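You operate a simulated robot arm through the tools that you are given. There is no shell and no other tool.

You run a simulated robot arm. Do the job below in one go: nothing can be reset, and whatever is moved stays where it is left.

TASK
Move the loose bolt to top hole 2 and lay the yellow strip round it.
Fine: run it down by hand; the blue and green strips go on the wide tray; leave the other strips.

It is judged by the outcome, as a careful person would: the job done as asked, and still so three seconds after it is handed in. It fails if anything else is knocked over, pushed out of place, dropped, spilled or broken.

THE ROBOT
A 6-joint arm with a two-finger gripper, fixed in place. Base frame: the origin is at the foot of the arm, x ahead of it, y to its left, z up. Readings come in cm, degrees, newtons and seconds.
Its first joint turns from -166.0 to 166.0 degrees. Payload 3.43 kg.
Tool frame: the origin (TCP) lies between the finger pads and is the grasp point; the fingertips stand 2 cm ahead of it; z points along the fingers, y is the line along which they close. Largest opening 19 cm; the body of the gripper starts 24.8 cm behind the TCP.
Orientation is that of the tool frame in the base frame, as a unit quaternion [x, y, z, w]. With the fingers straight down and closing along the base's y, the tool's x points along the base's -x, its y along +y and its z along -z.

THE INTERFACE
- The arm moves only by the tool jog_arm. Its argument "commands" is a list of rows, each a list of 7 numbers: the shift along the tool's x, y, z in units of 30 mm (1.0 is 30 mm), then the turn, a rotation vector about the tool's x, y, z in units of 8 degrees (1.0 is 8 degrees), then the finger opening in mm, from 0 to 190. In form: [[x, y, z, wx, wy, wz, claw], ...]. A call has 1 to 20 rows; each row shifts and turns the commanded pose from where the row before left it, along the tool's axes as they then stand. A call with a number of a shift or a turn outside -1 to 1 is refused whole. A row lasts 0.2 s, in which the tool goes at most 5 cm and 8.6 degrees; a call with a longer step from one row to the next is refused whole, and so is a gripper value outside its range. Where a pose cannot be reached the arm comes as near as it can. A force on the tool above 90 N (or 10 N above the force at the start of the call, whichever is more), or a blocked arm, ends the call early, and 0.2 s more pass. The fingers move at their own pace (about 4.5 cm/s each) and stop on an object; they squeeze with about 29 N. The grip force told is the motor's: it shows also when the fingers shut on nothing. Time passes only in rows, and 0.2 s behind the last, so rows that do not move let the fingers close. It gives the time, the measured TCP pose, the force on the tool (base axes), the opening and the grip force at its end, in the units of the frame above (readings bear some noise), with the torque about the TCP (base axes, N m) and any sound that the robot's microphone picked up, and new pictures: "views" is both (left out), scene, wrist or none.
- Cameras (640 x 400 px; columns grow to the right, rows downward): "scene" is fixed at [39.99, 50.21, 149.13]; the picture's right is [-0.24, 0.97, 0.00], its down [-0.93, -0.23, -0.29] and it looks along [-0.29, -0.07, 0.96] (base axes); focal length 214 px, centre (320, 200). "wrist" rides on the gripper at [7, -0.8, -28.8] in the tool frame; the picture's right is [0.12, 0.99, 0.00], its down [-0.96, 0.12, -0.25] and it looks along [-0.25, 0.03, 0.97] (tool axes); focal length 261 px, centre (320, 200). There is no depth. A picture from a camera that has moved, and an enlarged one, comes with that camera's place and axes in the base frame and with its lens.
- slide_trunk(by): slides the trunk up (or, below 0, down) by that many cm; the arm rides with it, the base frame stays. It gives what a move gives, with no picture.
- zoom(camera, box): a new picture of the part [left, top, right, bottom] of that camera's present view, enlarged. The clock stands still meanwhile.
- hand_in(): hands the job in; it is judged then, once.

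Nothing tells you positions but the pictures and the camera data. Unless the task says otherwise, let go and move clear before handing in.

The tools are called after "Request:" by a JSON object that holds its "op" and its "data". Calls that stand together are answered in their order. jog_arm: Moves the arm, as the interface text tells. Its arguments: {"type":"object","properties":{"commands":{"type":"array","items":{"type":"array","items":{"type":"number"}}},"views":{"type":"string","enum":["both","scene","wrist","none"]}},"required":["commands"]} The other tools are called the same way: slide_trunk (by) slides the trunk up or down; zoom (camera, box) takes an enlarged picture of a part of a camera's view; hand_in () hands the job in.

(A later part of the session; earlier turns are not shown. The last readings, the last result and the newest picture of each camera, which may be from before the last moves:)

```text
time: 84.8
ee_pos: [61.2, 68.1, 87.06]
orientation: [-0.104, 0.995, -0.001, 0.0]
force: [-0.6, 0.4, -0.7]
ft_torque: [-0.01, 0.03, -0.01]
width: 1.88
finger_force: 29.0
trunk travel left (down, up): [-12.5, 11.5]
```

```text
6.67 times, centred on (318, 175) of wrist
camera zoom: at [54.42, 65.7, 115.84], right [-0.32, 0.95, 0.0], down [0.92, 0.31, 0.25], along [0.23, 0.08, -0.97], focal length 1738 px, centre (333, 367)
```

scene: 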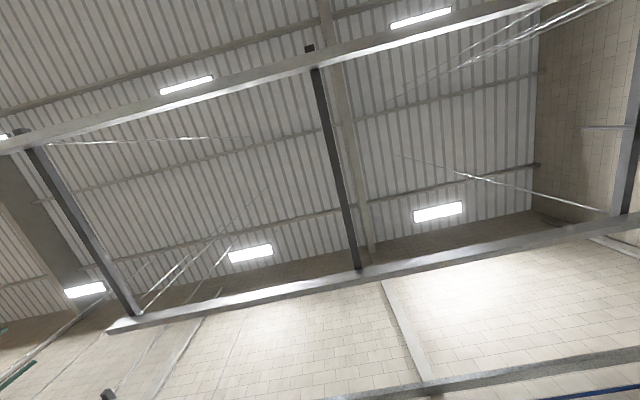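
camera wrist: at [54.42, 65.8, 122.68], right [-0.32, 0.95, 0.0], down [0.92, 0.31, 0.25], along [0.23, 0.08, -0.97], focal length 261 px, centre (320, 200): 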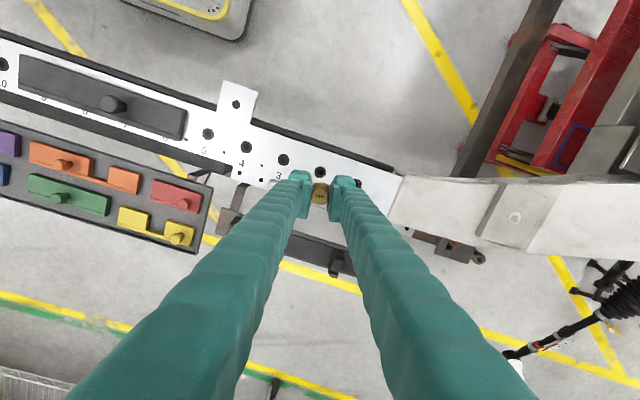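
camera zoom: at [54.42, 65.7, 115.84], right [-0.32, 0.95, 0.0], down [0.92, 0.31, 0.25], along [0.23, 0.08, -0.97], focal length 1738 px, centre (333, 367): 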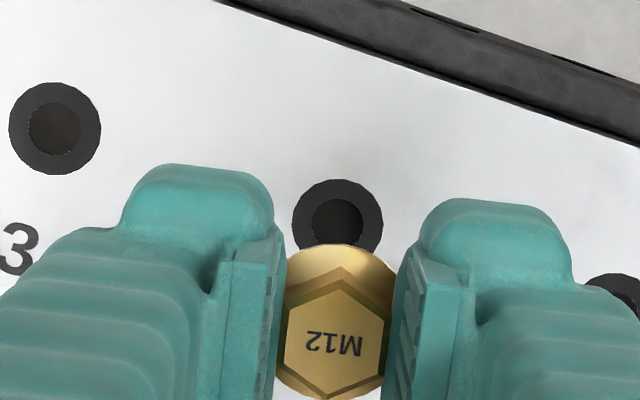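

Still aligned. Lowering step by step while watching the force.

Request:
{"op": "jog_arm", "data": {"commands": [[0, 0.005, 0.15, 0, 0, 0, 17], [0, 0, 0.15, 0, 0, 0, 17], [0, 0, 0.15, 0, 0, 0, 17], [0, 0, 0.15, 0, 0, 0, 17], [0, 0, 0, 0, 0, 0, 17]], "views": "none"}}

Request:
{"op": "jog_arm", "data": {"commands": [[0, 0, 0.1, 0, 0, 0, 17], [0, 0, 0.1, 0, 0, 0, 17], [0, 0, 0.1, 0, 0, 0, 17], [0, 0, 0, 0, 0, 0, 17]], "views": "none"}}

Request:
{"op": "jog_arm", "data": {"commands": [[0, 0, 0.1, 0, 0, 0, 17], [0, 0, 0.1, 0, 0, 0, 17], [0, 0, 0.1, 0, 0, 0, 17], [0, 0, 0, 0, 0, 0, 17]], "views": "none"}}

```text
time: 86.0
ee_pos: [61.04, 68.0, 85.19]
orientation: [-0.104, 0.995, -0.001, 0.0]
force: [-1.1, 0.1, -0.9]
ft_torque: [0.01, -0.01, -0.03]
width: 1.87
finger_force: 28.5
trunk travel left (down, up): [-12.5, 11.5]
```

```text
time: 87.0
ee_pos: [61.15, 68.07, 84.28]
orientation: [-0.104, 0.995, -0.001, 0.0]
force: [0.3, -0.3, -0.3]
ft_torque: [-0.03, -0.02, 0.02]
width: 1.89
finger_force: 30.0
trunk travel left (down, up): [-12.5, 11.5]
```

```text
time: 88.0
ee_pos: [61.23, 67.86, 83.29]
orientation: [-0.105, 0.995, -0.001, 0.0]
force: [-0.7, 0.2, 0.1]
ft_torque: [0.0, -0.05, 0.02]
width: 1.86
finger_force: 29.0
trunk travel left (down, up): [-12.5, 11.5]
```

Request:
{"op": "zoom", "data": {"camera": "wrist", "box": [270, 145, 366, 205]}}

Request:
{"op": "jog_arm", "data": {"commands": [[0, 0, 0.07, 0, 0, 0, 17], [0, 0, 0.07, 0, 0, 0, 17], [0, 0, 0.07, 0, 0, 0, 17], [0, 0, 0, 0, 0, 0, 17]], "views": "none"}}

Request:
{"op": "jog_arm", "data": {"commands": [[0, 0, 0.07, 0, 0, 0, 17], [0, 0, 0.07, 0, 0, 0, 17], [0, 0, 0.07, 0, 0, 0, 17], [0, 0, 0, 0, 0, 0, 17]], "views": "none"}}

```text
6.67 times, centred on (318, 175) of wrist
camera zoom: at [54.4, 65.69, 112.2], right [-0.32, 0.95, 0.0], down [0.92, 0.31, 0.25], along [0.23, 0.08, -0.97], focal length 1738 px, centre (333, 367)
```

zoom: 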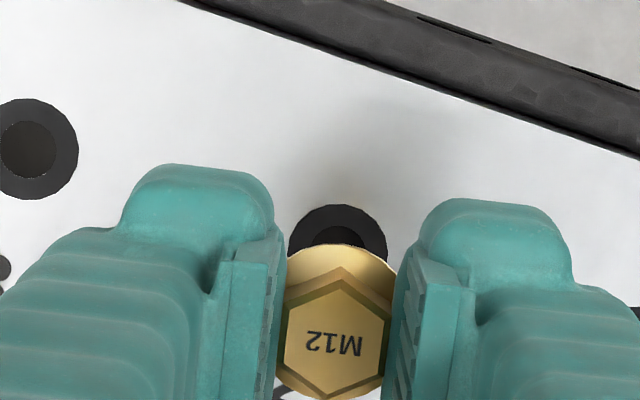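

```text
time: 89.0
ee_pos: [61.09, 67.91, 82.83]
orientation: [-0.104, 0.995, -0.001, 0.0]
force: [-0.3, 0.1, -1.3]
ft_torque: [0.0, -0.02, 0.0]
width: 1.86
finger_force: 29.3
trunk travel left (down, up): [-12.5, 11.5]
```

```text
time: 90.0
ee_pos: [61.18, 67.94, 82.27]
orientation: [-0.104, 0.995, 0.0, 0.0]
force: [-0.8, 0.8, -0.4]
ft_torque: [-0.02, -0.02, 0.0]
width: 1.84
finger_force: 29.5
trunk travel left (down, up): [-12.5, 11.5]
```

No contact yet; continuing down.

Request:
{"op": "jog_arm", "data": {"commands": [[0, 0, 0.07, 0, 0, 0, 17], [0, 0, 0.07, 0, 0, 0, 17], [0, 0, 0.07, 0, 0, 0, 17], [0, 0, 0, 0, 0, 0, 17]], "views": "none"}}

Request:
{"op": "jog_arm", "data": {"commands": [[0, 0, 0.07, 0, 0, 0, 17], [0, 0, 0.07, 0, 0, 0, 17], [0, 0, 0.07, 0, 0, 0, 17], [0, 0, 0, 0, 0, 0, 17]], "views": "none"}}

Request:
{"op": "jog_arm", "data": {"commands": [[0, 0, 0.07, 0, 0, 0, 17], [0, 0, 0.07, 0, 0, 0, 17], [0, 0, 0.07, 0, 0, 0, 17], [0, 0, 0, 0, 0, 0, 17]], "views": "none"}}

```text
time: 91.0
ee_pos: [61.16, 68.02, 81.52]
orientation: [-0.105, 0.994, -0.001, 0.001]
force: [0.4, 0.1, -0.6]
ft_torque: [0.0, 0.01, 0.04]
width: 1.89
finger_force: 28.6
trunk travel left (down, up): [-12.5, 11.5]
```

```text
time: 92.0
ee_pos: [61.21, 67.98, 80.91]
orientation: [-0.104, 0.995, -0.001, 0.0]
force: [-0.9, -0.2, -0.9]
ft_torque: [-0.01, 0.01, -0.02]
width: 1.86
finger_force: 29.4
trunk travel left (down, up): [-12.5, 11.5]
```

```text
time: 93.0
ee_pos: [61.16, 67.93, 80.27]
orientation: [-0.105, 0.994, -0.001, 0.0]
force: [0.0, -0.3, -1.1]
ft_torque: [0.01, -0.02, -0.04]
width: 1.9
finger_force: 29.1
trunk travel left (down, up): [-12.5, 11.5]
```

Request:
{"op": "zoom", "data": {"camera": "wrist", "box": [270, 155, 366, 215]}}

Request:
{"op": "jog_arm", "data": {"commands": [[0, 0, 0.07, 0, 0, 0, 17], [0, 0, 0.07, 0, 0, 0, 17], [0, 0, 0.07, 0, 0, 0, 17], [0, 0, 0, 0, 0, 0, 17]], "views": "none"}}

Request:
{"op": "jog_arm", "data": {"commands": [[0, 0, 0.07, 0, 0, 0, 17], [0, 0, 0.07, 0, 0, 0, 17], [0, 0, 0, 0, 0, 0, 17]], "views": "none"}}

Request:
{"op": "jog_arm", "data": {"commands": [[0, 0, 0.07, 0, 0, 0, 17], [0, 0, 0.07, 0, 0, 0, 17], [0, 0, 0, 0, 0, 0, 17]], "views": "none"}}

```text
6.67 times, centred on (318, 185) of wrist
camera zoom: at [54.42, 65.72, 109.08], right [-0.32, 0.95, 0.0], down [0.92, 0.31, 0.25], along [0.23, 0.08, -0.97], focal length 1738 px, centre (333, 300)
```

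zoom: 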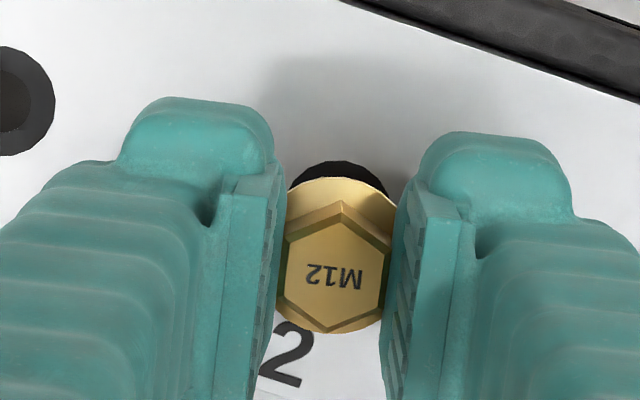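

```text
time: 94.0
ee_pos: [61.32, 67.86, 79.59]
orientation: [-0.104, 0.995, -0.001, 0.0]
force: [-1.0, 0.8, -0.4]
ft_torque: [0.03, 0.06, 0.02]
width: 1.85
finger_force: 28.6
trunk travel left (down, up): [-12.5, 11.5]
```

```text
time: 94.8
ee_pos: [61.16, 67.99, 79.15]
orientation: [-0.104, 0.995, -0.001, 0.0]
force: [-0.6, 0.1, -0.1]
ft_torque: [0.02, 0.01, 0.01]
width: 1.85
finger_force: 28.8
trunk travel left (down, up): [-12.5, 11.5]
```

```text
time: 95.6
ee_pos: [61.2, 68.0, 78.72]
orientation: [-0.105, 0.994, -0.001, 0.001]
force: [0.0, 0.0, -0.3]
ft_torque: [-0.01, 0.0, -0.01]
width: 1.88
finger_force: 29.8
trunk travel left (down, up): [-12.5, 11.5]
```

Now close to the height at which the bolt stood in hole 11. Fine steps from here.

Request:
{"op": "jog_arm", "data": {"commands": [[0, 0, 0.04, 0, 0, 0, 17], [0, 0, 0.04, 0, 0, 0, 17], [0, 0, 0, 0, 0, 0, 17]], "views": "none"}}

Request:
{"op": "jog_arm", "data": {"commands": [[0, 0, 0.04, 0, 0, 0, 17], [0, 0, 0.04, 0, 0, 0, 17], [0, 0, 0, 0, 0, 0, 17]], "views": "none"}}

Request:
{"op": "zoom", "data": {"camera": "wrist", "box": [270, 155, 366, 215]}}

```text
time: 96.4
ee_pos: [61.11, 68.0, 78.58]
orientation: [-0.105, 0.994, -0.001, 0.0]
force: [-0.5, 0.1, 0.2]
ft_torque: [-0.01, 0.02, 0.0]
width: 1.88
finger_force: 29.1
trunk travel left (down, up): [-12.5, 11.5]
```

```text
time: 97.2
ee_pos: [61.11, 68.03, 78.35]
orientation: [-0.104, 0.995, -0.001, 0.0]
force: [-3.4, 0.5, 3.9]
ft_torque: [0.03, -0.01, 0.0]
width: 1.89
finger_force: 29.2
trunk travel left (down, up): [-12.5, 11.5]
```

```text
6.67 times, centred on (318, 185) of wrist
camera zoom: at [54.3, 65.73, 107.11], right [-0.32, 0.95, 0.0], down [0.92, 0.31, 0.25], along [0.23, 0.08, -0.97], focal length 1738 px, centre (333, 300)
```

zoom: 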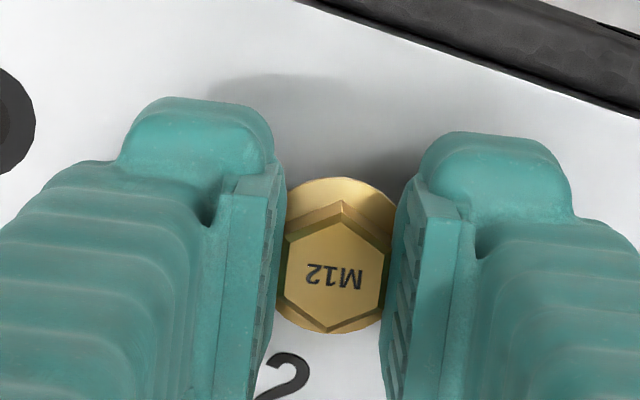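

The bolt touches at the same height as it stood in hole 11 (thread start). I'll back-turn counter-clockwise first, to settle the thread start and see how far the wrist can turn.

Request:
{"op": "jog_arm", "data": {"commands": [[0, 0, 0, 0, 0, -1, 17], [0, 0, 0, 0, 0, -1, 17], [0, 0, 0, 0, 0, -1, 17], [0, 0, 0, 0, 0, -1, 17], [0, 0, 0, 0, 0, -1, 17], [0, 0, 0, 0, 0, -1, 17], [0, 0, 0, 0, 0, -1, 17], [0, 0, 0, 0, 0, -1, 17], [0, 0, 0, 0, 0, 0, 17]], "views": "wrist"}}

Request:
{"op": "zoom", "data": {"camera": "wrist", "box": [270, 155, 366, 215]}}

```text
time: 99.2
ee_pos: [61.14, 68.05, 78.39]
orientation: [-0.617, 0.787, 0.0, 0.0]
force: [-13.4, 7.3, 3.3]
ft_torque: [0.11, 0.12, 0.02]
width: 1.84
finger_force: 28.8
trunk travel left (down, up): [-12.5, 11.5]
camera wrist: at [60.11, 61.03, 107.11], right [-0.99, 0.12, 0.0], down [0.12, 0.96, 0.25], along [0.03, 0.24, -0.97], focal length 261 px, centre (320, 200)
```

wrist: 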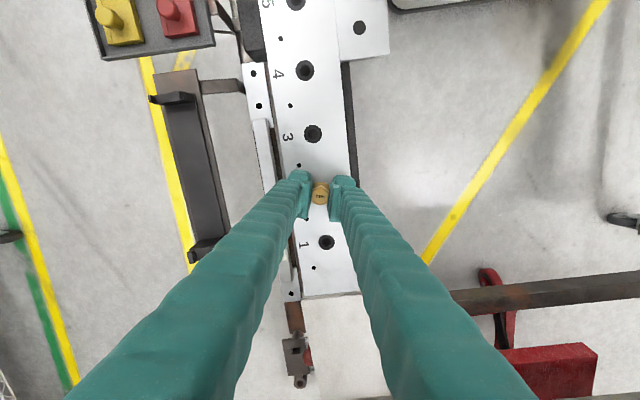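

```text
6.67 times, centred on (318, 185) of wrist
camera zoom: at [60.11, 61.03, 107.11], right [-0.99, 0.12, 0.0], down [0.12, 0.96, 0.25], along [0.03, 0.24, -0.97], focal length 1738 px, centre (333, 300)
```

zoom: 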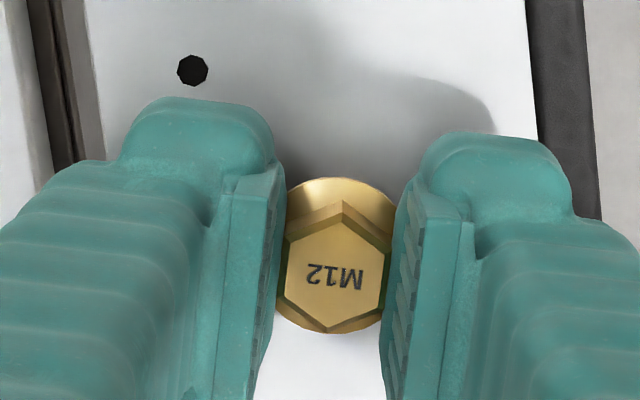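

The bolt turns with the gripper but side force has built up (off-axis). I'll nudge the tool to relieve it.

Request:
{"op": "jog_arm", "data": {"commands": [[0, 0.03, 0, 0, 0, 0, 17], [0, 0, 0, 0, 0, 0, 17]], "views": "none"}}

```text
time: 99.8
ee_pos: [61.04, 67.97, 78.37]
orientation: [-0.616, 0.788, 0.0, -0.001]
force: [-7.7, 11.9, 0.7]
ft_torque: [0.14, 0.07, -0.02]
width: 1.87
finger_force: 29.0
trunk travel left (down, up): [-12.5, 11.5]
```

Request:
{"op": "jog_arm", "data": {"commands": [[-0.03, 0.03, 0, 0, 0, 0, 17], [0, 0, 0, 0, 0, 0, 17]], "views": "none"}}

```text
time: 100.4
ee_pos: [61.02, 68.06, 78.29]
orientation: [-0.615, 0.789, 0.0, -0.001]
force: [-3.6, 7.6, 0.5]
ft_torque: [0.15, 0.0, 0.02]
width: 1.85
finger_force: 29.2
trunk travel left (down, up): [-12.5, 11.5]
```

Request:
{"op": "jog_arm", "data": {"commands": [[-0.03, 0.02, 0, 0, 0, 0, 17], [0, 0, 0, 0, 0, 0, 17]], "views": "none"}}

```text
time: 101.0
ee_pos: [61.03, 67.96, 78.35]
orientation: [-0.615, 0.789, 0.0, 0.0]
force: [3.5, -13.7, 5.4]
ft_torque: [0.02, -0.09, -0.03]
width: 1.85
finger_force: 29.1
trunk travel left (down, up): [-12.5, 11.5]
```

Request:
{"op": "jog_arm", "data": {"commands": [[0.02, 0, 0, 0, 0, 0, 17], [0, 0, 0, 0, 0, 0, 17]], "views": "none"}}

```text
time: 101.6
ee_pos: [61.0, 68.16, 78.35]
orientation: [-0.616, 0.788, -0.001, 0.0]
force: [15.7, -20.6, 2.1]
ft_torque: [-0.17, -0.14, 0.03]
width: 1.85
finger_force: 29.2
trunk travel left (down, up): [-12.5, 11.5]
```

The readings may not have settled; I'll wait a moment and read again.

Request:
{"op": "jog_arm", "data": {"commands": [[0, 0, 0, 0, 0, 0, 17], [0, 0, 0, 0, 0, 0, 17], [0, 0, 0, 0, 0, 0, 17]], "views": "none"}}

Request:
{"op": "jog_arm", "data": {"commands": [[0, 0, 0, 0, 0, 0, 17], [0, 0, 0, 0, 0, 0, 17], [0, 0, 0, 0, 0, 0, 17]], "views": "none"}}

```text
time: 102.4
ee_pos: [61.04, 68.16, 78.44]
orientation: [-0.616, 0.788, 0.001, -0.001]
force: [24.5, -21.7, 1.0]
ft_torque: [-0.27, -0.2, 0.0]
width: 1.9
finger_force: 29.0
trunk travel left (down, up): [-12.5, 11.5]
```

```text
time: 103.2
ee_pos: [61.14, 68.14, 78.23]
orientation: [-0.616, 0.788, 0.0, 0.0]
force: [30.3, -18.6, 1.8]
ft_torque: [-0.25, -0.28, 0.04]
width: 1.84
finger_force: 29.2
trunk travel left (down, up): [-12.5, 11.5]
```

The side force grows with time (integral control), so the commanded position is now too far the other way. I'll go back half-way and let it settle.

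Request:
{"op": "jog_arm", "data": {"commands": [[0.021, -0.04, 0, 0, 0, 0, 17], [0, 0, 0, 0, 0, 0, 17], [0, 0, 0, 0, 0, 0, 17]], "views": "none"}}

Request:
{"op": "jog_arm", "data": {"commands": [[0, 0, 0, 0, 0, 0, 17], [0, 0, 0, 0, 0, 0, 17], [0, 0, 0, 0, 0, 0, 17]], "views": "none"}}

```text
time: 104.0
ee_pos: [61.06, 68.13, 78.32]
orientation: [-0.615, 0.788, 0.001, 0.0]
force: [26.7, -7.1, 8.2]
ft_torque: [-0.12, -0.25, 0.02]
width: 1.85
finger_force: 28.6
trunk travel left (down, up): [-12.5, 11.5]
```

```text
time: 104.8
ee_pos: [61.02, 68.12, 78.26]
orientation: [-0.615, 0.788, -0.001, 0.001]
force: [24.9, 3.5, 11.5]
ft_torque: [-0.05, -0.22, 0.03]
width: 1.86
finger_force: 28.9
trunk travel left (down, up): [-12.5, 11.5]
```

I'll release the bolt (it stands by itself in the hole), let the arm settle, and calibrate the bolt-axis offset from pictures at two yaw angles.

Request:
{"op": "jog_arm", "data": {"commands": [[0, 0, 0, 0, 0, 0, 26], [0, 0, -0.05, 0, 0, 0, 26], [0, 0, -0.1, 0, 0, 0, 26], [0, 0, 0, 0, 0, 0, 26], [0, 0, 0, 0, 0, 0, 26], [0, 0, 0, 0, 0, 0, 26], [0, 0, 0, 0, 0, 0, 26]], "views": "none"}}

Request:
{"op": "zoom", "data": {"camera": "wrist", "box": [280, 170, 360, 220]}}

```text
time: 106.4
ee_pos: [61.06, 68.1, 78.78]
orientation: [-0.615, 0.788, 0.0, -0.001]
force: [0.5, 0.3, 0.1]
ft_torque: [0.03, -0.03, 0.0]
width: 2.61
finger_force: 0.0
trunk travel left (down, up): [-12.5, 11.5]
```

```text
8.00 times, centred on (320, 195) of wrist
camera zoom: at [60.13, 61.07, 107.56], right [-0.99, 0.13, 0.0], down [0.12, 0.96, 0.25], along [0.03, 0.24, -0.97], focal length 2085 px, centre (320, 240)
```

zoom: 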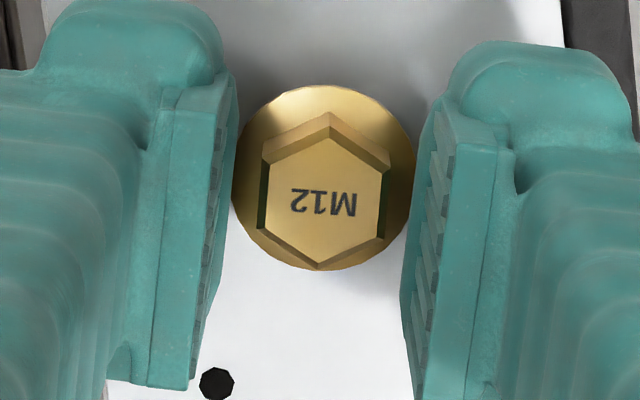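

Request:
{"op": "jog_arm", "data": {"commands": [[0, 0, 0, 0, 0, 0, 32], [0, 0, 0, 0, 0, 1, 32], [0, 0, 0, 0, 0, 1, 32], [0, 0, 0, 0, 0, 1, 32], [0, 0, 0, 0, 0, 1, 32], [0, 0, 0, 0, 0, 1, 32], [0, 0, 0, 0, 0, 1, 32], [0, 0, 0, 0, 0, 1, 32], [0, 0, 0, 0, 0, 1, 32], [0, 0, 0, 0, 0, 1, 32], [0, 0, 0, 0, 0, 1, 32], [0, 0, 0, 0, 0, 1, 32], [0, 0, 0, 0, 0, 1, 32], [0, 0, 0, 0, 0, 1, 32], [0, 0, 0, 0, 0, 1, 32], [0, 0, 0, 0, 0, 1, 32], [0, 0, 0, 0, 0, 1, 32], [0, 0, 0, 0, 0, 0, 32], [0, 0, 0, 0, 0, 0, 32], [0, 0, 0, 0, 0, 0, 32]], "views": "wrist"}}

Request:
{"op": "zoom", "data": {"camera": "wrist", "box": [280, 170, 360, 220]}}

```text
time: 110.6
ee_pos: [61.01, 67.93, 78.81]
orientation: [0.438, 0.899, -0.001, 0.001]
force: [-0.3, -1.0, 1.2]
ft_torque: [0.0, 0.01, -0.05]
width: 3.17
finger_force: 0.0
trunk travel left (down, up): [-12.5, 11.5]
camera wrist: at [55.97, 73.04, 107.54], right [0.71, 0.7, 0.0], down [0.68, -0.69, 0.25], along [0.17, -0.18, -0.97], focal length 261 px, centre (320, 200)
```

wrist: 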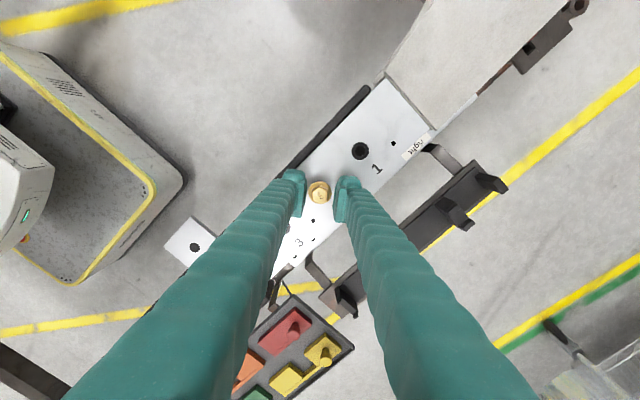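

```text
8.00 times, centred on (320, 195) of wrist
camera zoom: at [55.97, 73.04, 107.54], right [0.71, 0.7, 0.0], down [0.68, -0.69, 0.25], along [0.17, -0.18, -0.97], focal length 2085 px, centre (320, 240)
```

zoom: 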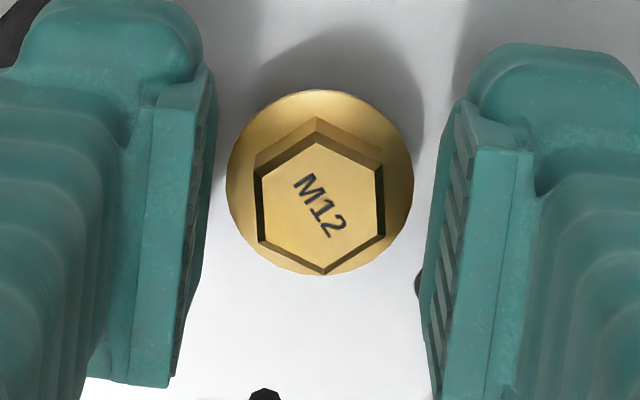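

Solving the two views gives a camera bias of (−0.12, +0.11) cm in tool axes and shows the TCP is now within 0.03 cm of the bolt axis. Now I'll rotate the open gripper counter-clockwise to find the wrist's range.

Request:
{"op": "jog_arm", "data": {"commands": [[0, 0, 0, 0, 0, -1, 32], [0, 0, 0, 0, 0, -1, 32], [0, 0, 0, 0, 0, -1, 32], [0, 0, 0, 0, 0, -1, 32], [0, 0, 0, 0, 0, -1, 32], [0, 0, 0, 0, 0, -1, 32], [0, 0, 0, 0, 0, -1, 32], [0, 0, 0, 0, 0, -1, 32], [0, 0, 0, 0, 0, -1, 32], [0, 0, 0, 0, 0, -1, 32], [0, 0, 0, 0, 0, -1, 32], [0, 0, 0, 0, 0, -1, 32], [0, 0, 0, 0, 0, -1, 32], [0, 0, 0, 0, 0, -1, 32], [0, 0, 0, 0, 0, -1, 32], [0, 0, 0, 0, 0, -1, 32], [0, 0, 0, 0, 0, -1, 32], [0, 0, 0, 0, 0, -1, 32], [0, 0, 0, 0, 0, -1, 32], [0, 0, 0, 0, 0, -1, 32]], "views": "none"}}

Request:
{"op": "jog_arm", "data": {"commands": [[0, 0, 0, 0, 0, -1, 32], [0, 0, 0, 0, 0, -1, 32], [0, 0, 0, 0, 0, -1, 32], [0, 0, 0, 0, 0, -0.5, 32], [0, 0, 0, 0, 0, 0, 32], [0, 0, 0, 0, 0, 0, 32], [0, 0, 0, 0, 0, 0, 32]], "views": "wrist"}}

Request:
{"op": "zoom", "data": {"camera": "wrist", "box": [280, 170, 360, 220]}}

```text
time: 114.8
ee_pos: [61.12, 68.11, 78.7]
orientation: [0.809, -0.588, 0.0, 0.001]
force: [-0.1, 0.3, -0.5]
ft_torque: [0.0, -0.02, -0.05]
width: 3.18
finger_force: 0.1
trunk travel left (down, up): [-12.5, 11.5]
```

```text
time: 116.4
ee_pos: [61.03, 68.02, 78.81]
orientation: [0.927, -0.375, -0.001, 0.001]
force: [1.0, 0.5, 0.8]
ft_torque: [-0.01, 0.05, 0.0]
width: 3.2
finger_force: 0.1
trunk travel left (down, up): [-12.5, 11.5]
camera wrist: at [66.66, 63.74, 107.58], right [-0.6, -0.8, 0.0], down [-0.77, 0.59, 0.25], along [-0.2, 0.15, -0.97], focal length 261 px, centre (320, 200)
```

wrist: 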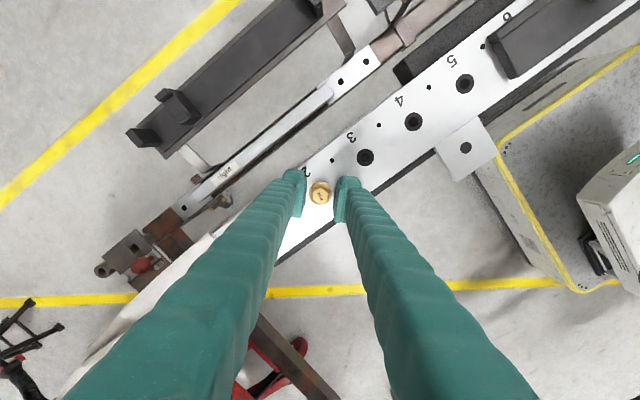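

```text
8.00 times, centred on (320, 195) of wrist
camera zoom: at [66.66, 63.74, 107.58], right [-0.6, -0.8, 0.0], down [-0.77, 0.59, 0.25], along [-0.2, 0.15, -0.97], focal length 2085 px, centre (320, 240)
```

zoom: 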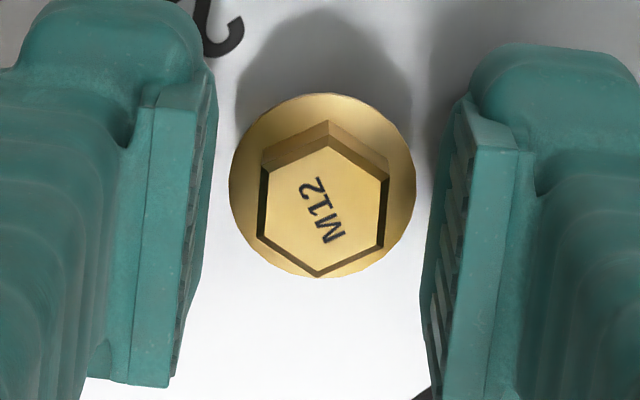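

The wrist reaches yaw 136° with flats aligned. I'll check whether it can go another 60° counter-clockwise.

Request:
{"op": "jog_arm", "data": {"commands": [[0, 0, 0, 0, 0, -1, 32], [0, 0, 0, 0, 0, -1, 32], [0, 0, 0, 0, 0, -1, 32], [0, 0, 0, 0, 0, -1, 32], [0, 0, 0, 0, 0, -1, 32], [0, 0, 0, 0, 0, -1, 32], [0, 0, 0, 0, 0, -1, 32], [0, 0, 0, 0, 0, -0.5, 32], [0, 0, 0, 0, 0, 0, 32], [0, 0, 0, 0, 0, 0, 32]], "views": "none"}}

```text
time: 118.6
ee_pos: [60.96, 67.97, 78.77]
orientation: [0.99, 0.139, 0.0, 0.0]
force: [-0.1, -0.4, 0.1]
ft_torque: [-0.05, 0.03, 0.02]
width: 3.19
finger_force: 0.1
trunk travel left (down, up): [-12.5, 11.5]
```

Request:
{"op": "jog_arm", "data": {"commands": [[0, 0, 0, 0, 0, -1, 32], [0, 0, 0, 0, 0, -1, 32], [0, 0, 0, 0, 0, -1, 32], [0, 0, 0, 0, 0, -1, 32], [0, 0, 0, 0, 0, -1, 32], [0, 0, 0, 0, 0, -1, 32], [0, 0, 0, 0, 0, -1, 32], [0, 0, 0, 0, 0, -0.5, 32], [0, 0, 0, 0, 0, 0, 32], [0, 0, 0, 0, 0, 0, 32]], "views": "none"}}

```text
time: 120.8
ee_pos: [61.03, 68.14, 78.72]
orientation: [0.928, 0.372, 0.001, 0.003]
force: [0.2, -0.9, -0.3]
ft_torque: [-0.01, 0.0, 0.0]
width: 3.19
finger_force: 0.1
out of reach, approached as far as the arm can: row 4, 5, 6, 7, 8
trunk travel left (down, up): [-12.5, 11.5]
```

The limit is near yaw 224°. I'll turn back 60° and check where the commanded pose ends up.

Request:
{"op": "jog_arm", "data": {"commands": [[0, 0, 0, 0, 0, 1, 32], [0, 0, 0, 0, 0, 1, 32], [0, 0, 0, 0, 0, 1, 32], [0, 0, 0, 0, 0, 1, 32], [0, 0, 0, 0, 0, 1, 32], [0, 0, 0, 0, 0, 0, 32], [0, 0, 0, 0, 0, 0, 32]], "views": "none"}}

Request:
{"op": "zoom", "data": {"camera": "wrist", "box": [280, 170, 360, 220]}}

```text
time: 122.4
ee_pos: [61.12, 68.14, 78.79]
orientation: [0.999, 0.033, 0.001, 0.002]
force: [0.1, -0.3, 0.3]
ft_torque: [0.02, 0.04, -0.04]
width: 3.19
finger_force: 0.1
trunk travel left (down, up): [-12.5, 11.5]
```

```text
8.00 times, centred on (320, 195) of wrist
camera zoom: at [67.89, 69.43, 107.57], right [0.18, -0.98, 0.0], down [-0.95, -0.18, 0.25], along [-0.24, -0.05, -0.97], focal length 2085 px, centre (320, 240)
```

zoom: 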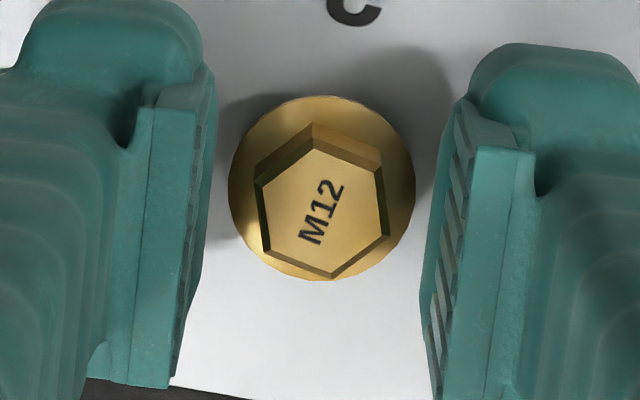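

The command clips at the limit (now yaw 184°). I'll set yaw 196°, fix the slight tilt/offset, lower to grip height and close on the hex.

Request:
{"op": "jog_arm", "data": {"commands": [[-0.02, 0.005, 0, 0.03, -0.01, -0.75, 30], [0, 0, 0, 0, 0, -0.77, 28], [0, 0, 0.1, 0, 0, 0, 28], [0, 0, 0.08, 0, 0, 0, 28], [0, 0, 0, 0, 0, 0, 28], [0, 0, 0, 0, 0, 0, 28]], "views": "none"}}

Request:
{"op": "zoom", "data": {"camera": "wrist", "box": [280, 170, 360, 220]}}

```text
time: 123.8
ee_pos: [60.95, 68.0, 78.25]
orientation: [0.99, 0.138, 0.001, 0.0]
force: [0.4, 0.0, -0.2]
ft_torque: [0.0, 0.0, -0.03]
width: 2.78
finger_force: 0.0
trunk travel left (down, up): [-12.5, 11.5]
```

```text
8.00 times, centred on (320, 195) of wrist
camera zoom: at [67.48, 70.77, 106.99], right [0.39, -0.92, 0.0], down [-0.89, -0.37, 0.25], along [-0.23, -0.1, -0.97], focal length 2085 px, centre (320, 240)
```

zoom: 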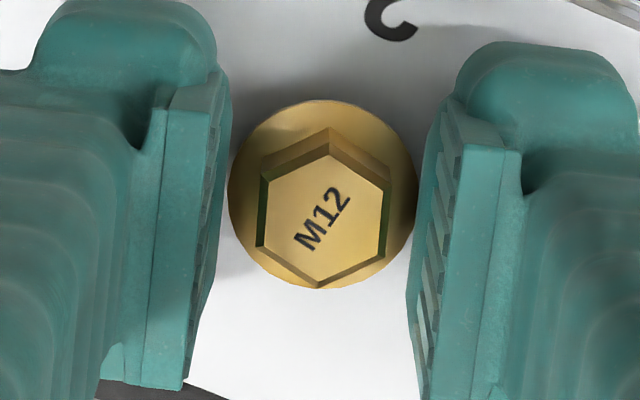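

Aligned. Close on the hex, then turn clockwise gently and see how it responds.

Request:
{"op": "jog_arm", "data": {"commands": [[0, 0, 0, 0, 0, 0, 22], [0, 0, 0, 0, 0, 0, 17], [0, 0, 0, 0, 0, 0, 17], [0, 0, 0.01, 0, 0, 1, 17], [0, 0, 0, 0, 0, 1, 17], [0, 0, 0.01, 0, 0, 1, 17], [0, 0, 0, 0, 0, 1, 17], [0, 0, 0.01, 0, 0, 1, 17], [0, 0, 0, 0, 0, 1, 17], [0, 0, 0, 0, 0, 0, 17]], "views": "none"}}

Request:
{"op": "zoom", "data": {"camera": "wrist", "box": [280, 170, 360, 220]}}

```text
time: 126.0
ee_pos: [60.97, 67.88, 78.0]
orientation: [0.961, -0.277, 0.0, -0.001]
force: [9.6, 4.2, -9.7]
ft_torque: [0.0, -0.16, 0.01]
width: 1.86
finger_force: 28.5
trunk travel left (down, up): [-12.5, 11.5]
```

```text
8.00 times, centred on (320, 195) of wrist
camera zoom: at [67.37, 64.93, 106.79], right [-0.43, -0.9, 0.0], down [-0.88, 0.42, 0.25], along [-0.22, 0.11, -0.97], focal length 2085 px, centre (320, 240)
```

zoom: 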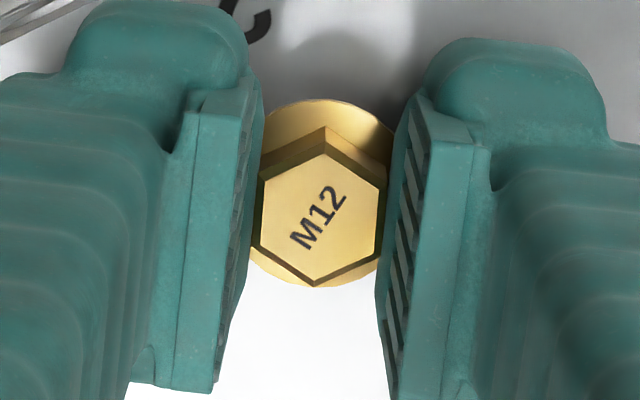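

The thread has engaged and pulls the tool down (−9.7 N), faster than my feed. I'll continue turning with a bit more feed.

Request:
{"op": "jog_arm", "data": {"commands": [[0, 0, 0.05, 0, 0, 0, 17], [0, 0, 0.02, 0, 0, 1, 17], [0, 0, 0.02, 0, 0, 1, 17], [0, 0, 0.02, 0, 0, 1, 17], [0, 0, 0.02, 0, 0, 1, 17], [0, 0, 0.02, 0, 0, 1, 17], [0, 0, 0.02, 0, 0, 1, 17], [0, 0, 0, 0, 0, 0, 17]], "views": "none"}}

Request:
{"op": "zoom", "data": {"camera": "wrist", "box": [280, 170, 360, 220]}}

```text
time: 127.8
ee_pos: [61.06, 68.0, 77.76]
orientation: [0.765, -0.644, 0.001, 0.0]
force: [3.5, -8.3, 22.5]
ft_torque: [-0.23, -0.04, -0.03]
width: 1.85
finger_force: 29.1
trunk travel left (down, up): [-12.5, 11.5]
```

```text
8.00 times, centred on (320, 195) of wrist
camera zoom: at [62.93, 61.12, 106.49], right [-0.96, -0.29, 0.0], down [-0.28, 0.93, 0.25], along [-0.07, 0.24, -0.97], focal length 2085 px, centre (320, 240)
```

zoom: 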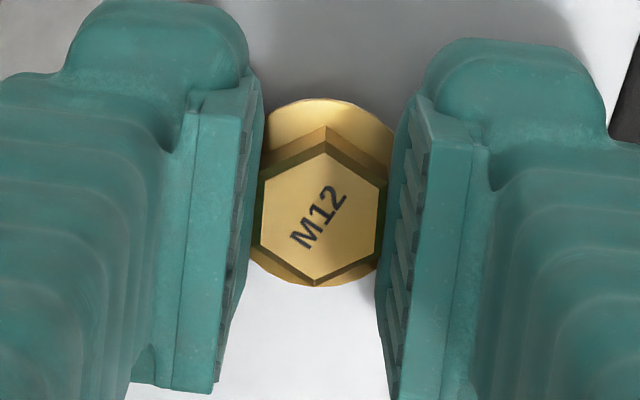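

The bolt is descending about 0.25 cm per 48°, with the head still firmly held. I'll continue with less feed.

Request:
{"op": "jog_arm", "data": {"commands": [[0, 0, 0, 0, 0, 1, 17], [0, 0, 0, 0, 0, 1, 17], [0, 0, 0.01, 0, 0, 1, 17], [0, 0, 0.01, 0, 0, 1, 17], [0, 0, 0, 0, 0, 0, 17]], "views": "none"}}

```text
time: 129.0
ee_pos: [61.0, 67.93, 77.59]
orientation: [-0.557, 0.83, 0.0, 0.001]
force: [3.2, -8.3, 7.9]
ft_torque: [-0.09, -0.02, 0.01]
width: 1.88
finger_force: 29.1
trunk travel left (down, up): [-12.5, 11.5]
```

Request:
{"op": "jog_arm", "data": {"commands": [[0, 0, 0.01, 0, 0, 1, 17], [0, 0, 0.015, 0, 0, 1, 17], [0, 0, 0.015, 0, 0, 1, 17], [0, 0, 0.015, 0, 0, 1, 17], [0, 0, 0, 0, 0, 0, 17]], "views": "none"}}

Request:
{"op": "zoom", "data": {"camera": "wrist", "box": [280, 170, 360, 220]}}

```text
time: 130.2
ee_pos: [61.11, 67.96, 77.31]
orientation: [-0.307, 0.952, 0.0, 0.0]
force: [1.8, -7.6, -8.8]
ft_torque: [-0.05, -0.02, -0.04]
width: 1.86
finger_force: 28.9
trunk travel left (down, up): [-12.5, 11.5]
```

```text
8.00 times, centred on (320, 195) of wrist
camera zoom: at [55.71, 63.18, 106.14], right [-0.68, 0.74, 0.0], down [0.71, 0.66, 0.25], along [0.18, 0.17, -0.97], focal length 2085 px, centre (320, 240)
```

zoom: 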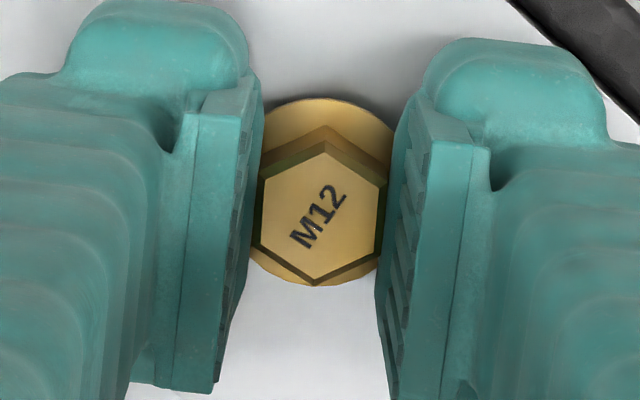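

The head is down by about 0.9 cm after ~160°, close to seating. Continue gently, watching torque.

Request:
{"op": "jog_arm", "data": {"commands": [[0, 0, 0.03, 0, 0, 0.5, 17], [0, 0, 0.01, 0, 0, 0.5, 17], [0, 0, 0.01, 0, 0, 0.5, 17], [0, 0, 0, 0, 0, 0, 17]], "views": "none"}}

Request:
{"op": "zoom", "data": {"camera": "wrist", "box": [280, 170, 360, 220]}}

```text
time: 131.2
ee_pos: [61.04, 68.05, 77.24]
orientation: [-0.206, 0.979, 0.0, 0.001]
force: [0.9, -8.7, 0.5]
ft_torque: [-0.13, 0.09, 0.01]
width: 1.88
finger_force: 28.9
trunk travel left (down, up): [-12.5, 11.5]
```

```text
8.00 times, centred on (320, 195) of wrist
camera zoom: at [54.8, 64.34, 106.07], right [-0.51, 0.86, 0.0], down [0.83, 0.49, 0.25], along [0.21, 0.13, -0.97], focal length 2085 px, centre (320, 240)
```

zoom: 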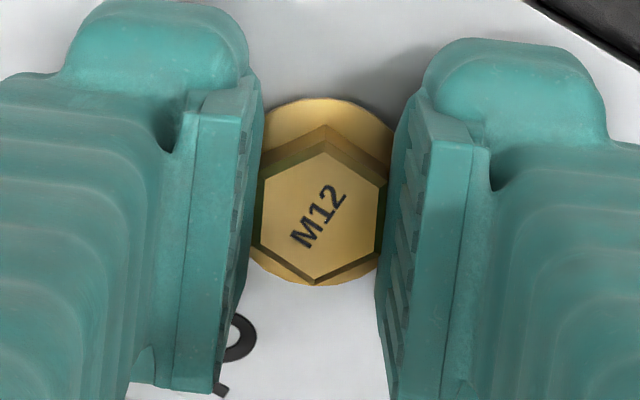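

Request:
{"op": "jog_arm", "data": {"commands": [[0, 0, 0, 0, 0, 0.5, 17], [0, 0, 0, 0, 0, 0.5, 17], [0, 0, 0, 0, 0, 0, 17]], "views": "none"}}

Request:
{"op": "zoom", "data": {"camera": "wrist", "box": [280, 170, 360, 220]}}

```text
time: 132.0
ee_pos: [60.99, 67.99, 77.25]
orientation: [-0.139, 0.99, 0.0, 0.0]
force: [0.0, -7.7, -5.9]
ft_torque: [-0.02, -0.01, -0.02]
width: 1.87
finger_force: 29.2
trunk travel left (down, up): [-12.5, 11.5]
```

```text
8.00 times, centred on (320, 195) of wrist
camera zoom: at [54.38, 65.25, 106.04], right [-0.39, 0.92, 0.0], down [0.89, 0.37, 0.25], along [0.23, 0.1, -0.97], focal length 2085 px, centre (320, 240)
```

zoom: 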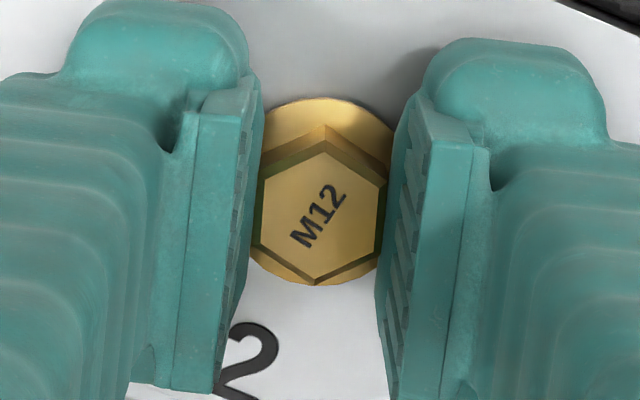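

Request:
{"op": "jog_arm", "data": {"commands": [[0, 0, 0.015, 0, 0, 0.5, 17], [0, 0, 0.015, 0, 0, 0.5, 17], [0, 0, 0, 0, 0, 0.5, 17], [0, 0, 0, 0, 0, 0, 17]], "views": "none"}}

Request:
{"op": "zoom", "data": {"camera": "wrist", "box": [280, 170, 360, 220]}}

```text
time: 133.0
ee_pos: [60.99, 67.95, 77.22]
orientation: [-0.034, 0.999, 0.0, 0.001]
force: [2.5, -8.9, -4.9]
ft_torque: [-0.1, 0.01, 0.01]
width: 1.86
finger_force: 29.1
trunk travel left (down, up): [-12.5, 11.5]
```

```text
8.00 times, centred on (320, 195) of wrist
camera zoom: at [53.94, 66.67, 105.97], right [-0.18, 0.98, 0.0], down [0.95, 0.18, 0.25], along [0.24, 0.05, -0.97], focal length 2085 px, centre (320, 240)
```

zoom: 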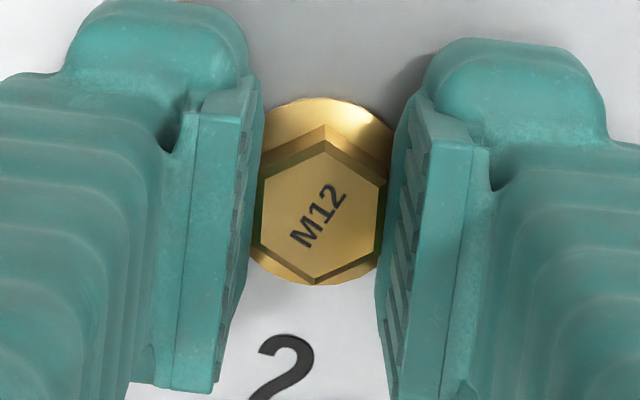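

Still turning freely with light pull. Continue with small steps; fingertips are close to the beam, so I keep the feed very small.

Request:
{"op": "jog_arm", "data": {"commands": [[0, 0, 0.01, 0, 0, 0.5, 17], [0, 0, 0.01, 0, 0, 0.5, 17], [0, 0, 0, 0, 0, 0.5, 17], [0, 0, 0, 0, 0, 0.5, 17], [0, 0, 0, 0, 0, 0, 17]], "views": "none"}}

Request:
{"op": "zoom", "data": {"camera": "wrist", "box": [280, 170, 360, 220]}}

```text
time: 134.2
ee_pos: [60.95, 68.05, 77.08]
orientation: [0.106, 0.994, 0.001, 0.0]
force: [1.4, -5.8, -0.3]
ft_torque: [-0.11, -0.02, 0.03]
width: 1.86
finger_force: 28.9
trunk travel left (down, up): [-12.5, 11.5]
```

```text
8.00 times, centred on (320, 195) of wrist
camera zoom: at [53.84, 68.63, 105.9], right [0.09, 1.0, 0.0], down [0.96, -0.09, 0.25], along [0.25, -0.02, -0.97], focal length 2085 px, centre (320, 240)
```

zoom: 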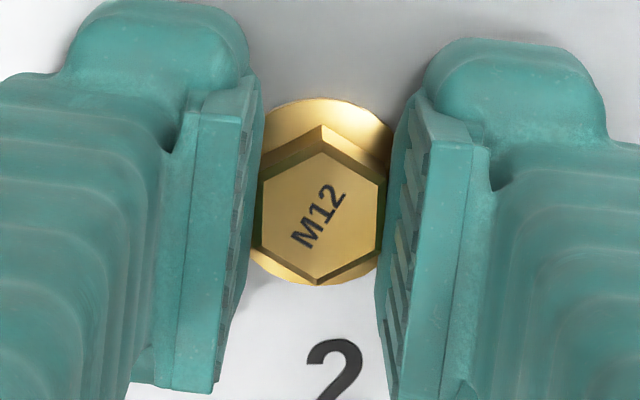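

Request:
{"op": "jog_arm", "data": {"commands": [[0, 0, 0.01, 0, 0, 0.5, 17], [0, 0, 0.01, 0, 0, 0.5, 17], [0, 0, 0, 0, 0, 0, 17]], "views": "none"}}

Request:
{"op": "jog_arm", "data": {"commands": [[0, 0, 0.01, 0, 0, 0.5, 17], [0, 0, 0.01, 0, 0, 0.5, 17], [0, 0, 0, 0, 0, 0, 17]], "views": "none"}}

```text
time: 135.0
ee_pos: [61.01, 67.99, 77.16]
orientation: [0.174, 0.985, 0.001, 0.001]
force: [0.6, -6.1, 11.9]
ft_torque: [-0.13, 0.01, 0.03]
width: 1.86
finger_force: 28.6
trunk travel left (down, up): [-12.5, 11.5]
```

```text
time: 135.8
ee_pos: [60.98, 67.84, 77.13]
orientation: [0.243, 0.97, 0.001, 0.001]
force: [0.6, -9.2, 18.3]
ft_torque: [-0.12, 0.04, 0.29]
width: 1.85
finger_force: 29.4
trunk travel left (down, up): [-12.5, 11.5]
```

Resisting torque (0.29 N·m) and upward force have appeared: seated, or the fingertips touch the beam. I'll release and inspect from an oblique view.

Request:
{"op": "jog_arm", "data": {"commands": [[0, 0, -0.03, 0, 0, 0, 17], [0, 0, 0, 0, 0, 0, 30], [0, 0, 0, 0, 0, 0, 36], [0, 0, -0.1, 0, 0, 0, 36], [0, 0, -0.3, 0, 0, 0, 40], [0, 0, -0.6, 0, 0, 0, 40], [0, 0, -0.6, 0, 0, 0, 40], [0, 0, -0.6, 0, 0, 0, 40], [0, 0, -0.6, 0, 0, 0, 40], [0, 0, -0.6, 0, 0, 0, 40], [0, 0, -0.5, 0, 0, 0, 40], [0, 0, 0, 0, 0, -1, 40], [0, 0, 0, 0, 0, -1, 40], [0, 0, 0, 0, 0, -1, 40], [0, 0, 0, 0, 0, -0.5, 40], [0, 0, 0, 0, 0, 0, 40]], "views": "none"}}

Request:
{"op": "jog_arm", "data": {"commands": [[0, -1, 0, 0, 0, 0, 60], [0, -1, 0, 0, 0, 0, 60], [0, -1, 0, 0, 0, 0, 60], [0, -1, 0, 0, 0, 0, 60], [0, -1, 0, 0, 0, 0, 60], [0, -1, 0, 0, 0, 0, 60], [0, -1, 0, 0, 0, 0, 60], [0, -1, 0, 0, 0, 0, 60], [0, -1, 0, 0, 0, 0, 60], [0, -1, 0, 0, 0, 0, 60], [0, -1, 0, 0, 0, 0, 60], [0, -1, 0, 0, 0, 0, 60], [0, 0, 0, 0, 0, 0, 60], [0, 0, 0, 0, 0, 0, 60]], "views": "wrist"}}

```text
time: 139.2
ee_pos: [60.95, 68.09, 88.72]
orientation: [0.001, 1.0, 0.0, 0.001]
force: [-0.5, -0.1, -0.2]
ft_torque: [0.03, 0.02, 0.02]
width: 4.0
finger_force: 0.1
trunk travel left (down, up): [-12.5, 11.5]
```

```text
time: 142.2
ee_pos: [60.98, 32.17, 88.94]
orientation: [0.001, 1.0, 0.0, 0.0]
force: [0.2, 0.1, 0.3]
ft_torque: [0.04, -0.01, 0.01]
width: 5.99
finger_force: 0.0
trunk travel left (down, up): [-12.5, 11.5]
camera wrist: at [53.76, 31.21, 117.69], right [-0.12, 0.99, 0.0], down [0.96, 0.11, 0.25], along [0.25, 0.03, -0.97], focal length 261 px, centre (320, 200)
```

wrist: 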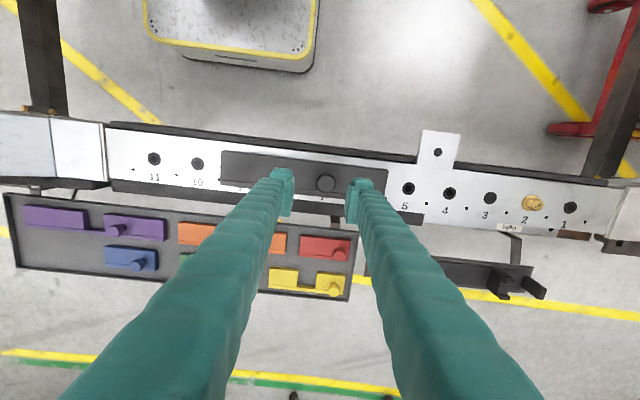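

Request:
{"op": "zoom", "data": {"camera": "wrist", "box": [508, 185, 556, 215]}}

Request:
{"op": "zoom", "data": {"camera": "wrist", "box": [440, 160, 620, 272]}}

```text
13.33 times, centred on (532, 200) of wrist
camera zoom: at [53.76, 31.21, 117.69], right [-0.12, 0.99, 0.0], down [0.96, 0.11, 0.25], along [0.25, 0.03, -0.97], focal length 3475 px, centre (-2507, 200)
```

zoom: 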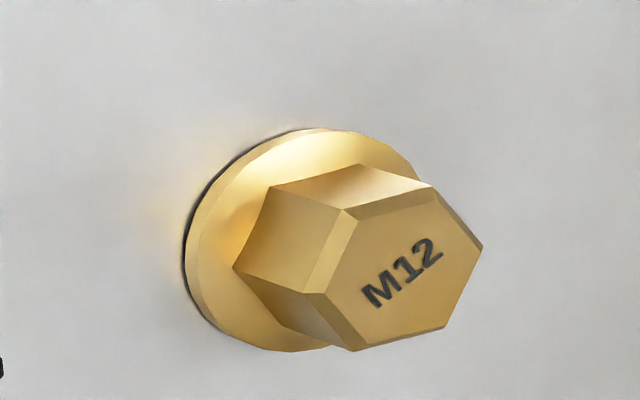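

```text
3.56 times, centred on (530, 216) of wrist
camera zoom: at [53.76, 31.21, 117.69], right [-0.12, 0.99, 0.0], down [0.96, 0.11, 0.25], along [0.25, 0.03, -0.97], focal length 927 px, centre (-427, 143)
```

zoom: 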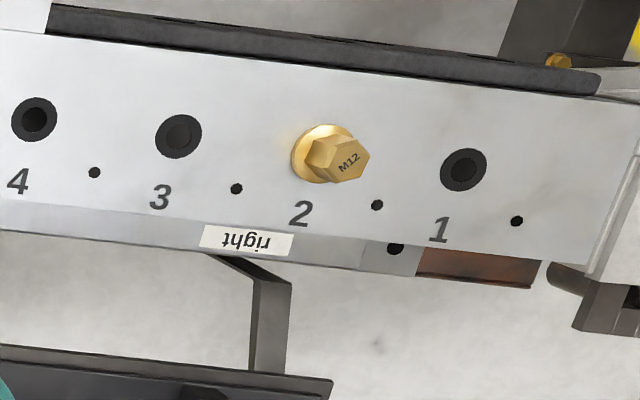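

The flange now sits on the beam top at hole 2, with at most a hairline gap. I'll regrip once more and snug it to verify it is fully down.

Request:
{"op": "jog_arm", "data": {"commands": [[0, 1, 0, 0, 0, 0, 40], [0, 1, 0, 0, 0, 0, 40], [0, 1, 0, 0, 0, 0, 40], [0, 1, 0, 0, 0, 0, 40], [0, 1, 0, 0, 0, 0, 40], [0, 1, 0, 0, 0, 0, 40], [0, 1, 0, 0, 0, 0, 40], [0, 1, 0, 0, 0, 0, 40], [0, 1, 0, 0, 0, 0, 40], [0, 1, 0, 0, 0, 0, 40], [0, 1, 0, 0, 0, 0, 40], [0, 1, 0, 0, 0, 0, 40], [0, 0, 0.7, 0, 0, -1, 40], [0, 0, 0.7, 0, 0, -1, 40], [0, 0, 0.7, 0, 0, -1, 40], [0, 0, 0.7, 0, 0, -1, 40], [0, 0, 0.5, 0, 0, 0, 36], [0, 0, 0, 0, 0, 0, 36], [0, 0, 0, 0, 0, 0, 36]], "views": "none"}}

Request:
{"op": "zoom", "data": {"camera": "wrist", "box": [280, 165, 360, 215]}}

```text
time: 146.2
ee_pos: [60.86, 68.09, 78.94]
orientation: [-0.275, 0.961, 0.0, 0.001]
force: [0.2, -0.3, -0.7]
ft_torque: [0.0, 0.01, -0.02]
width: 3.59
finger_force: 0.1
trunk travel left (down, up): [-12.5, 11.5]
```

```text
8.00 times, centred on (320, 190) of wrist
camera zoom: at [55.33, 63.59, 107.67], right [-0.63, 0.78, 0.0], down [0.76, 0.61, 0.25], along [0.19, 0.16, -0.97], focal length 2085 px, centre (320, 280)
```

zoom: 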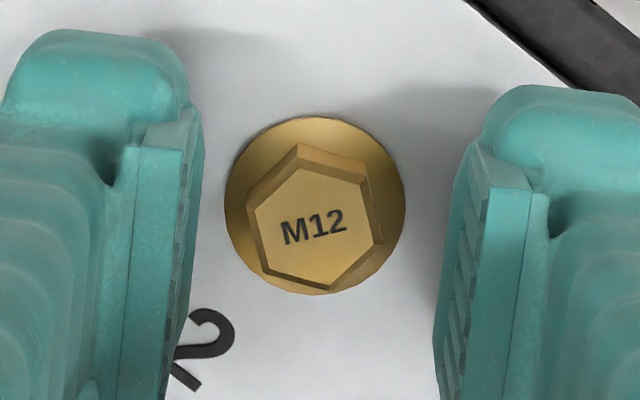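

The hex shows about 22° off my expectation, so the bolt may have backed off slightly on release. I'll realign to the flats (yaw ≈54°), lower and regrip to tighten again.

Request:
{"op": "jog_arm", "data": {"commands": [[0, 0, 0, 0, 0, -1, 36], [0, 0, 0, 0, 0, -1, 36], [0, 0, 0, 0, 0, -0.75, 36], [0, 0, 0, 0, 0, 0, 36], [0, 0, 0, 0, 0, 0, 36]], "views": "none"}}

Request:
{"op": "zoom", "data": {"camera": "wrist", "box": [280, 165, 360, 215]}}

```text
time: 147.4
ee_pos: [60.91, 68.02, 78.93]
orientation: [-0.453, 0.891, 0.0, 0.0]
force: [-0.2, 0.2, -1.0]
ft_torque: [0.01, 0.0, 0.01]
width: 3.62
finger_force: 0.0
trunk travel left (down, up): [-12.5, 11.5]
```

```text
8.00 times, centred on (320, 190) of wrist
camera zoom: at [57.45, 61.84, 107.71], right [-0.87, 0.49, 0.0], down [0.47, 0.85, 0.25], along [0.12, 0.22, -0.97], focal length 2085 px, centre (320, 280)
```

zoom: 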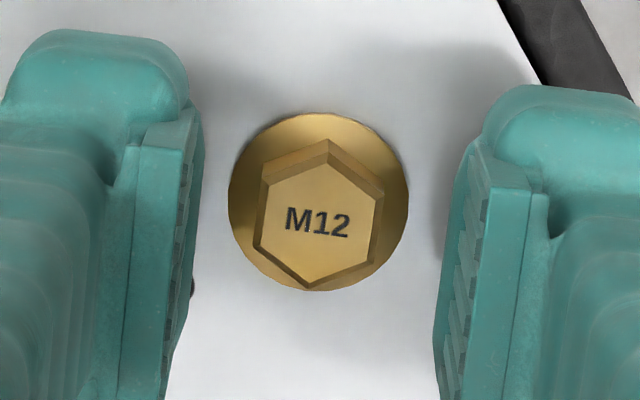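

Flats aligned. Lowering to z≈77.3, gripping, and turning clockwise with small steps.

Request:
{"op": "jog_arm", "data": {"commands": [[0.02, -0.012, 0.2, 0, 0, 0, 36], [0, 0, 0.2, 0, 0, 0, 36], [0, 0, 0.14, 0, 0, 0, 36], [0, 0, 0, 0, 0, 0, 36], [0, 0, 0, 0, 0, 0, 24], [0, 0, 0, 0, 0, 0, 17], [0, 0, 0, 0, 0, 0, 17], [0, 0, 0, 0, 0, 0, 17]], "views": "none"}}

Request:
{"op": "zoom", "data": {"camera": "wrist", "box": [280, 170, 360, 220]}}

```text
time: 149.2
ee_pos: [61.0, 67.87, 77.28]
orientation: [-0.454, 0.891, 0.0, -0.001]
force: [3.6, -2.4, -0.2]
ft_torque: [0.0, -0.02, 0.01]
width: 1.87
finger_force: 29.3
trunk travel left (down, up): [-12.5, 11.5]
```

```text
8.00 times, centred on (320, 195) of wrist
camera zoom: at [57.42, 61.76, 106.05], right [-0.87, 0.49, 0.0], down [0.47, 0.85, 0.25], along [0.12, 0.22, -0.97], focal length 2085 px, centre (320, 240)
```

zoom: 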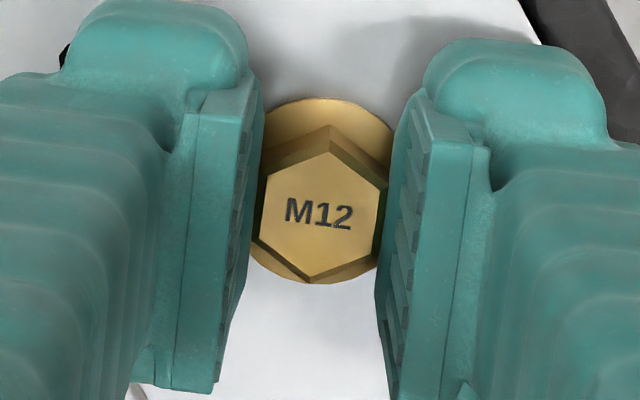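

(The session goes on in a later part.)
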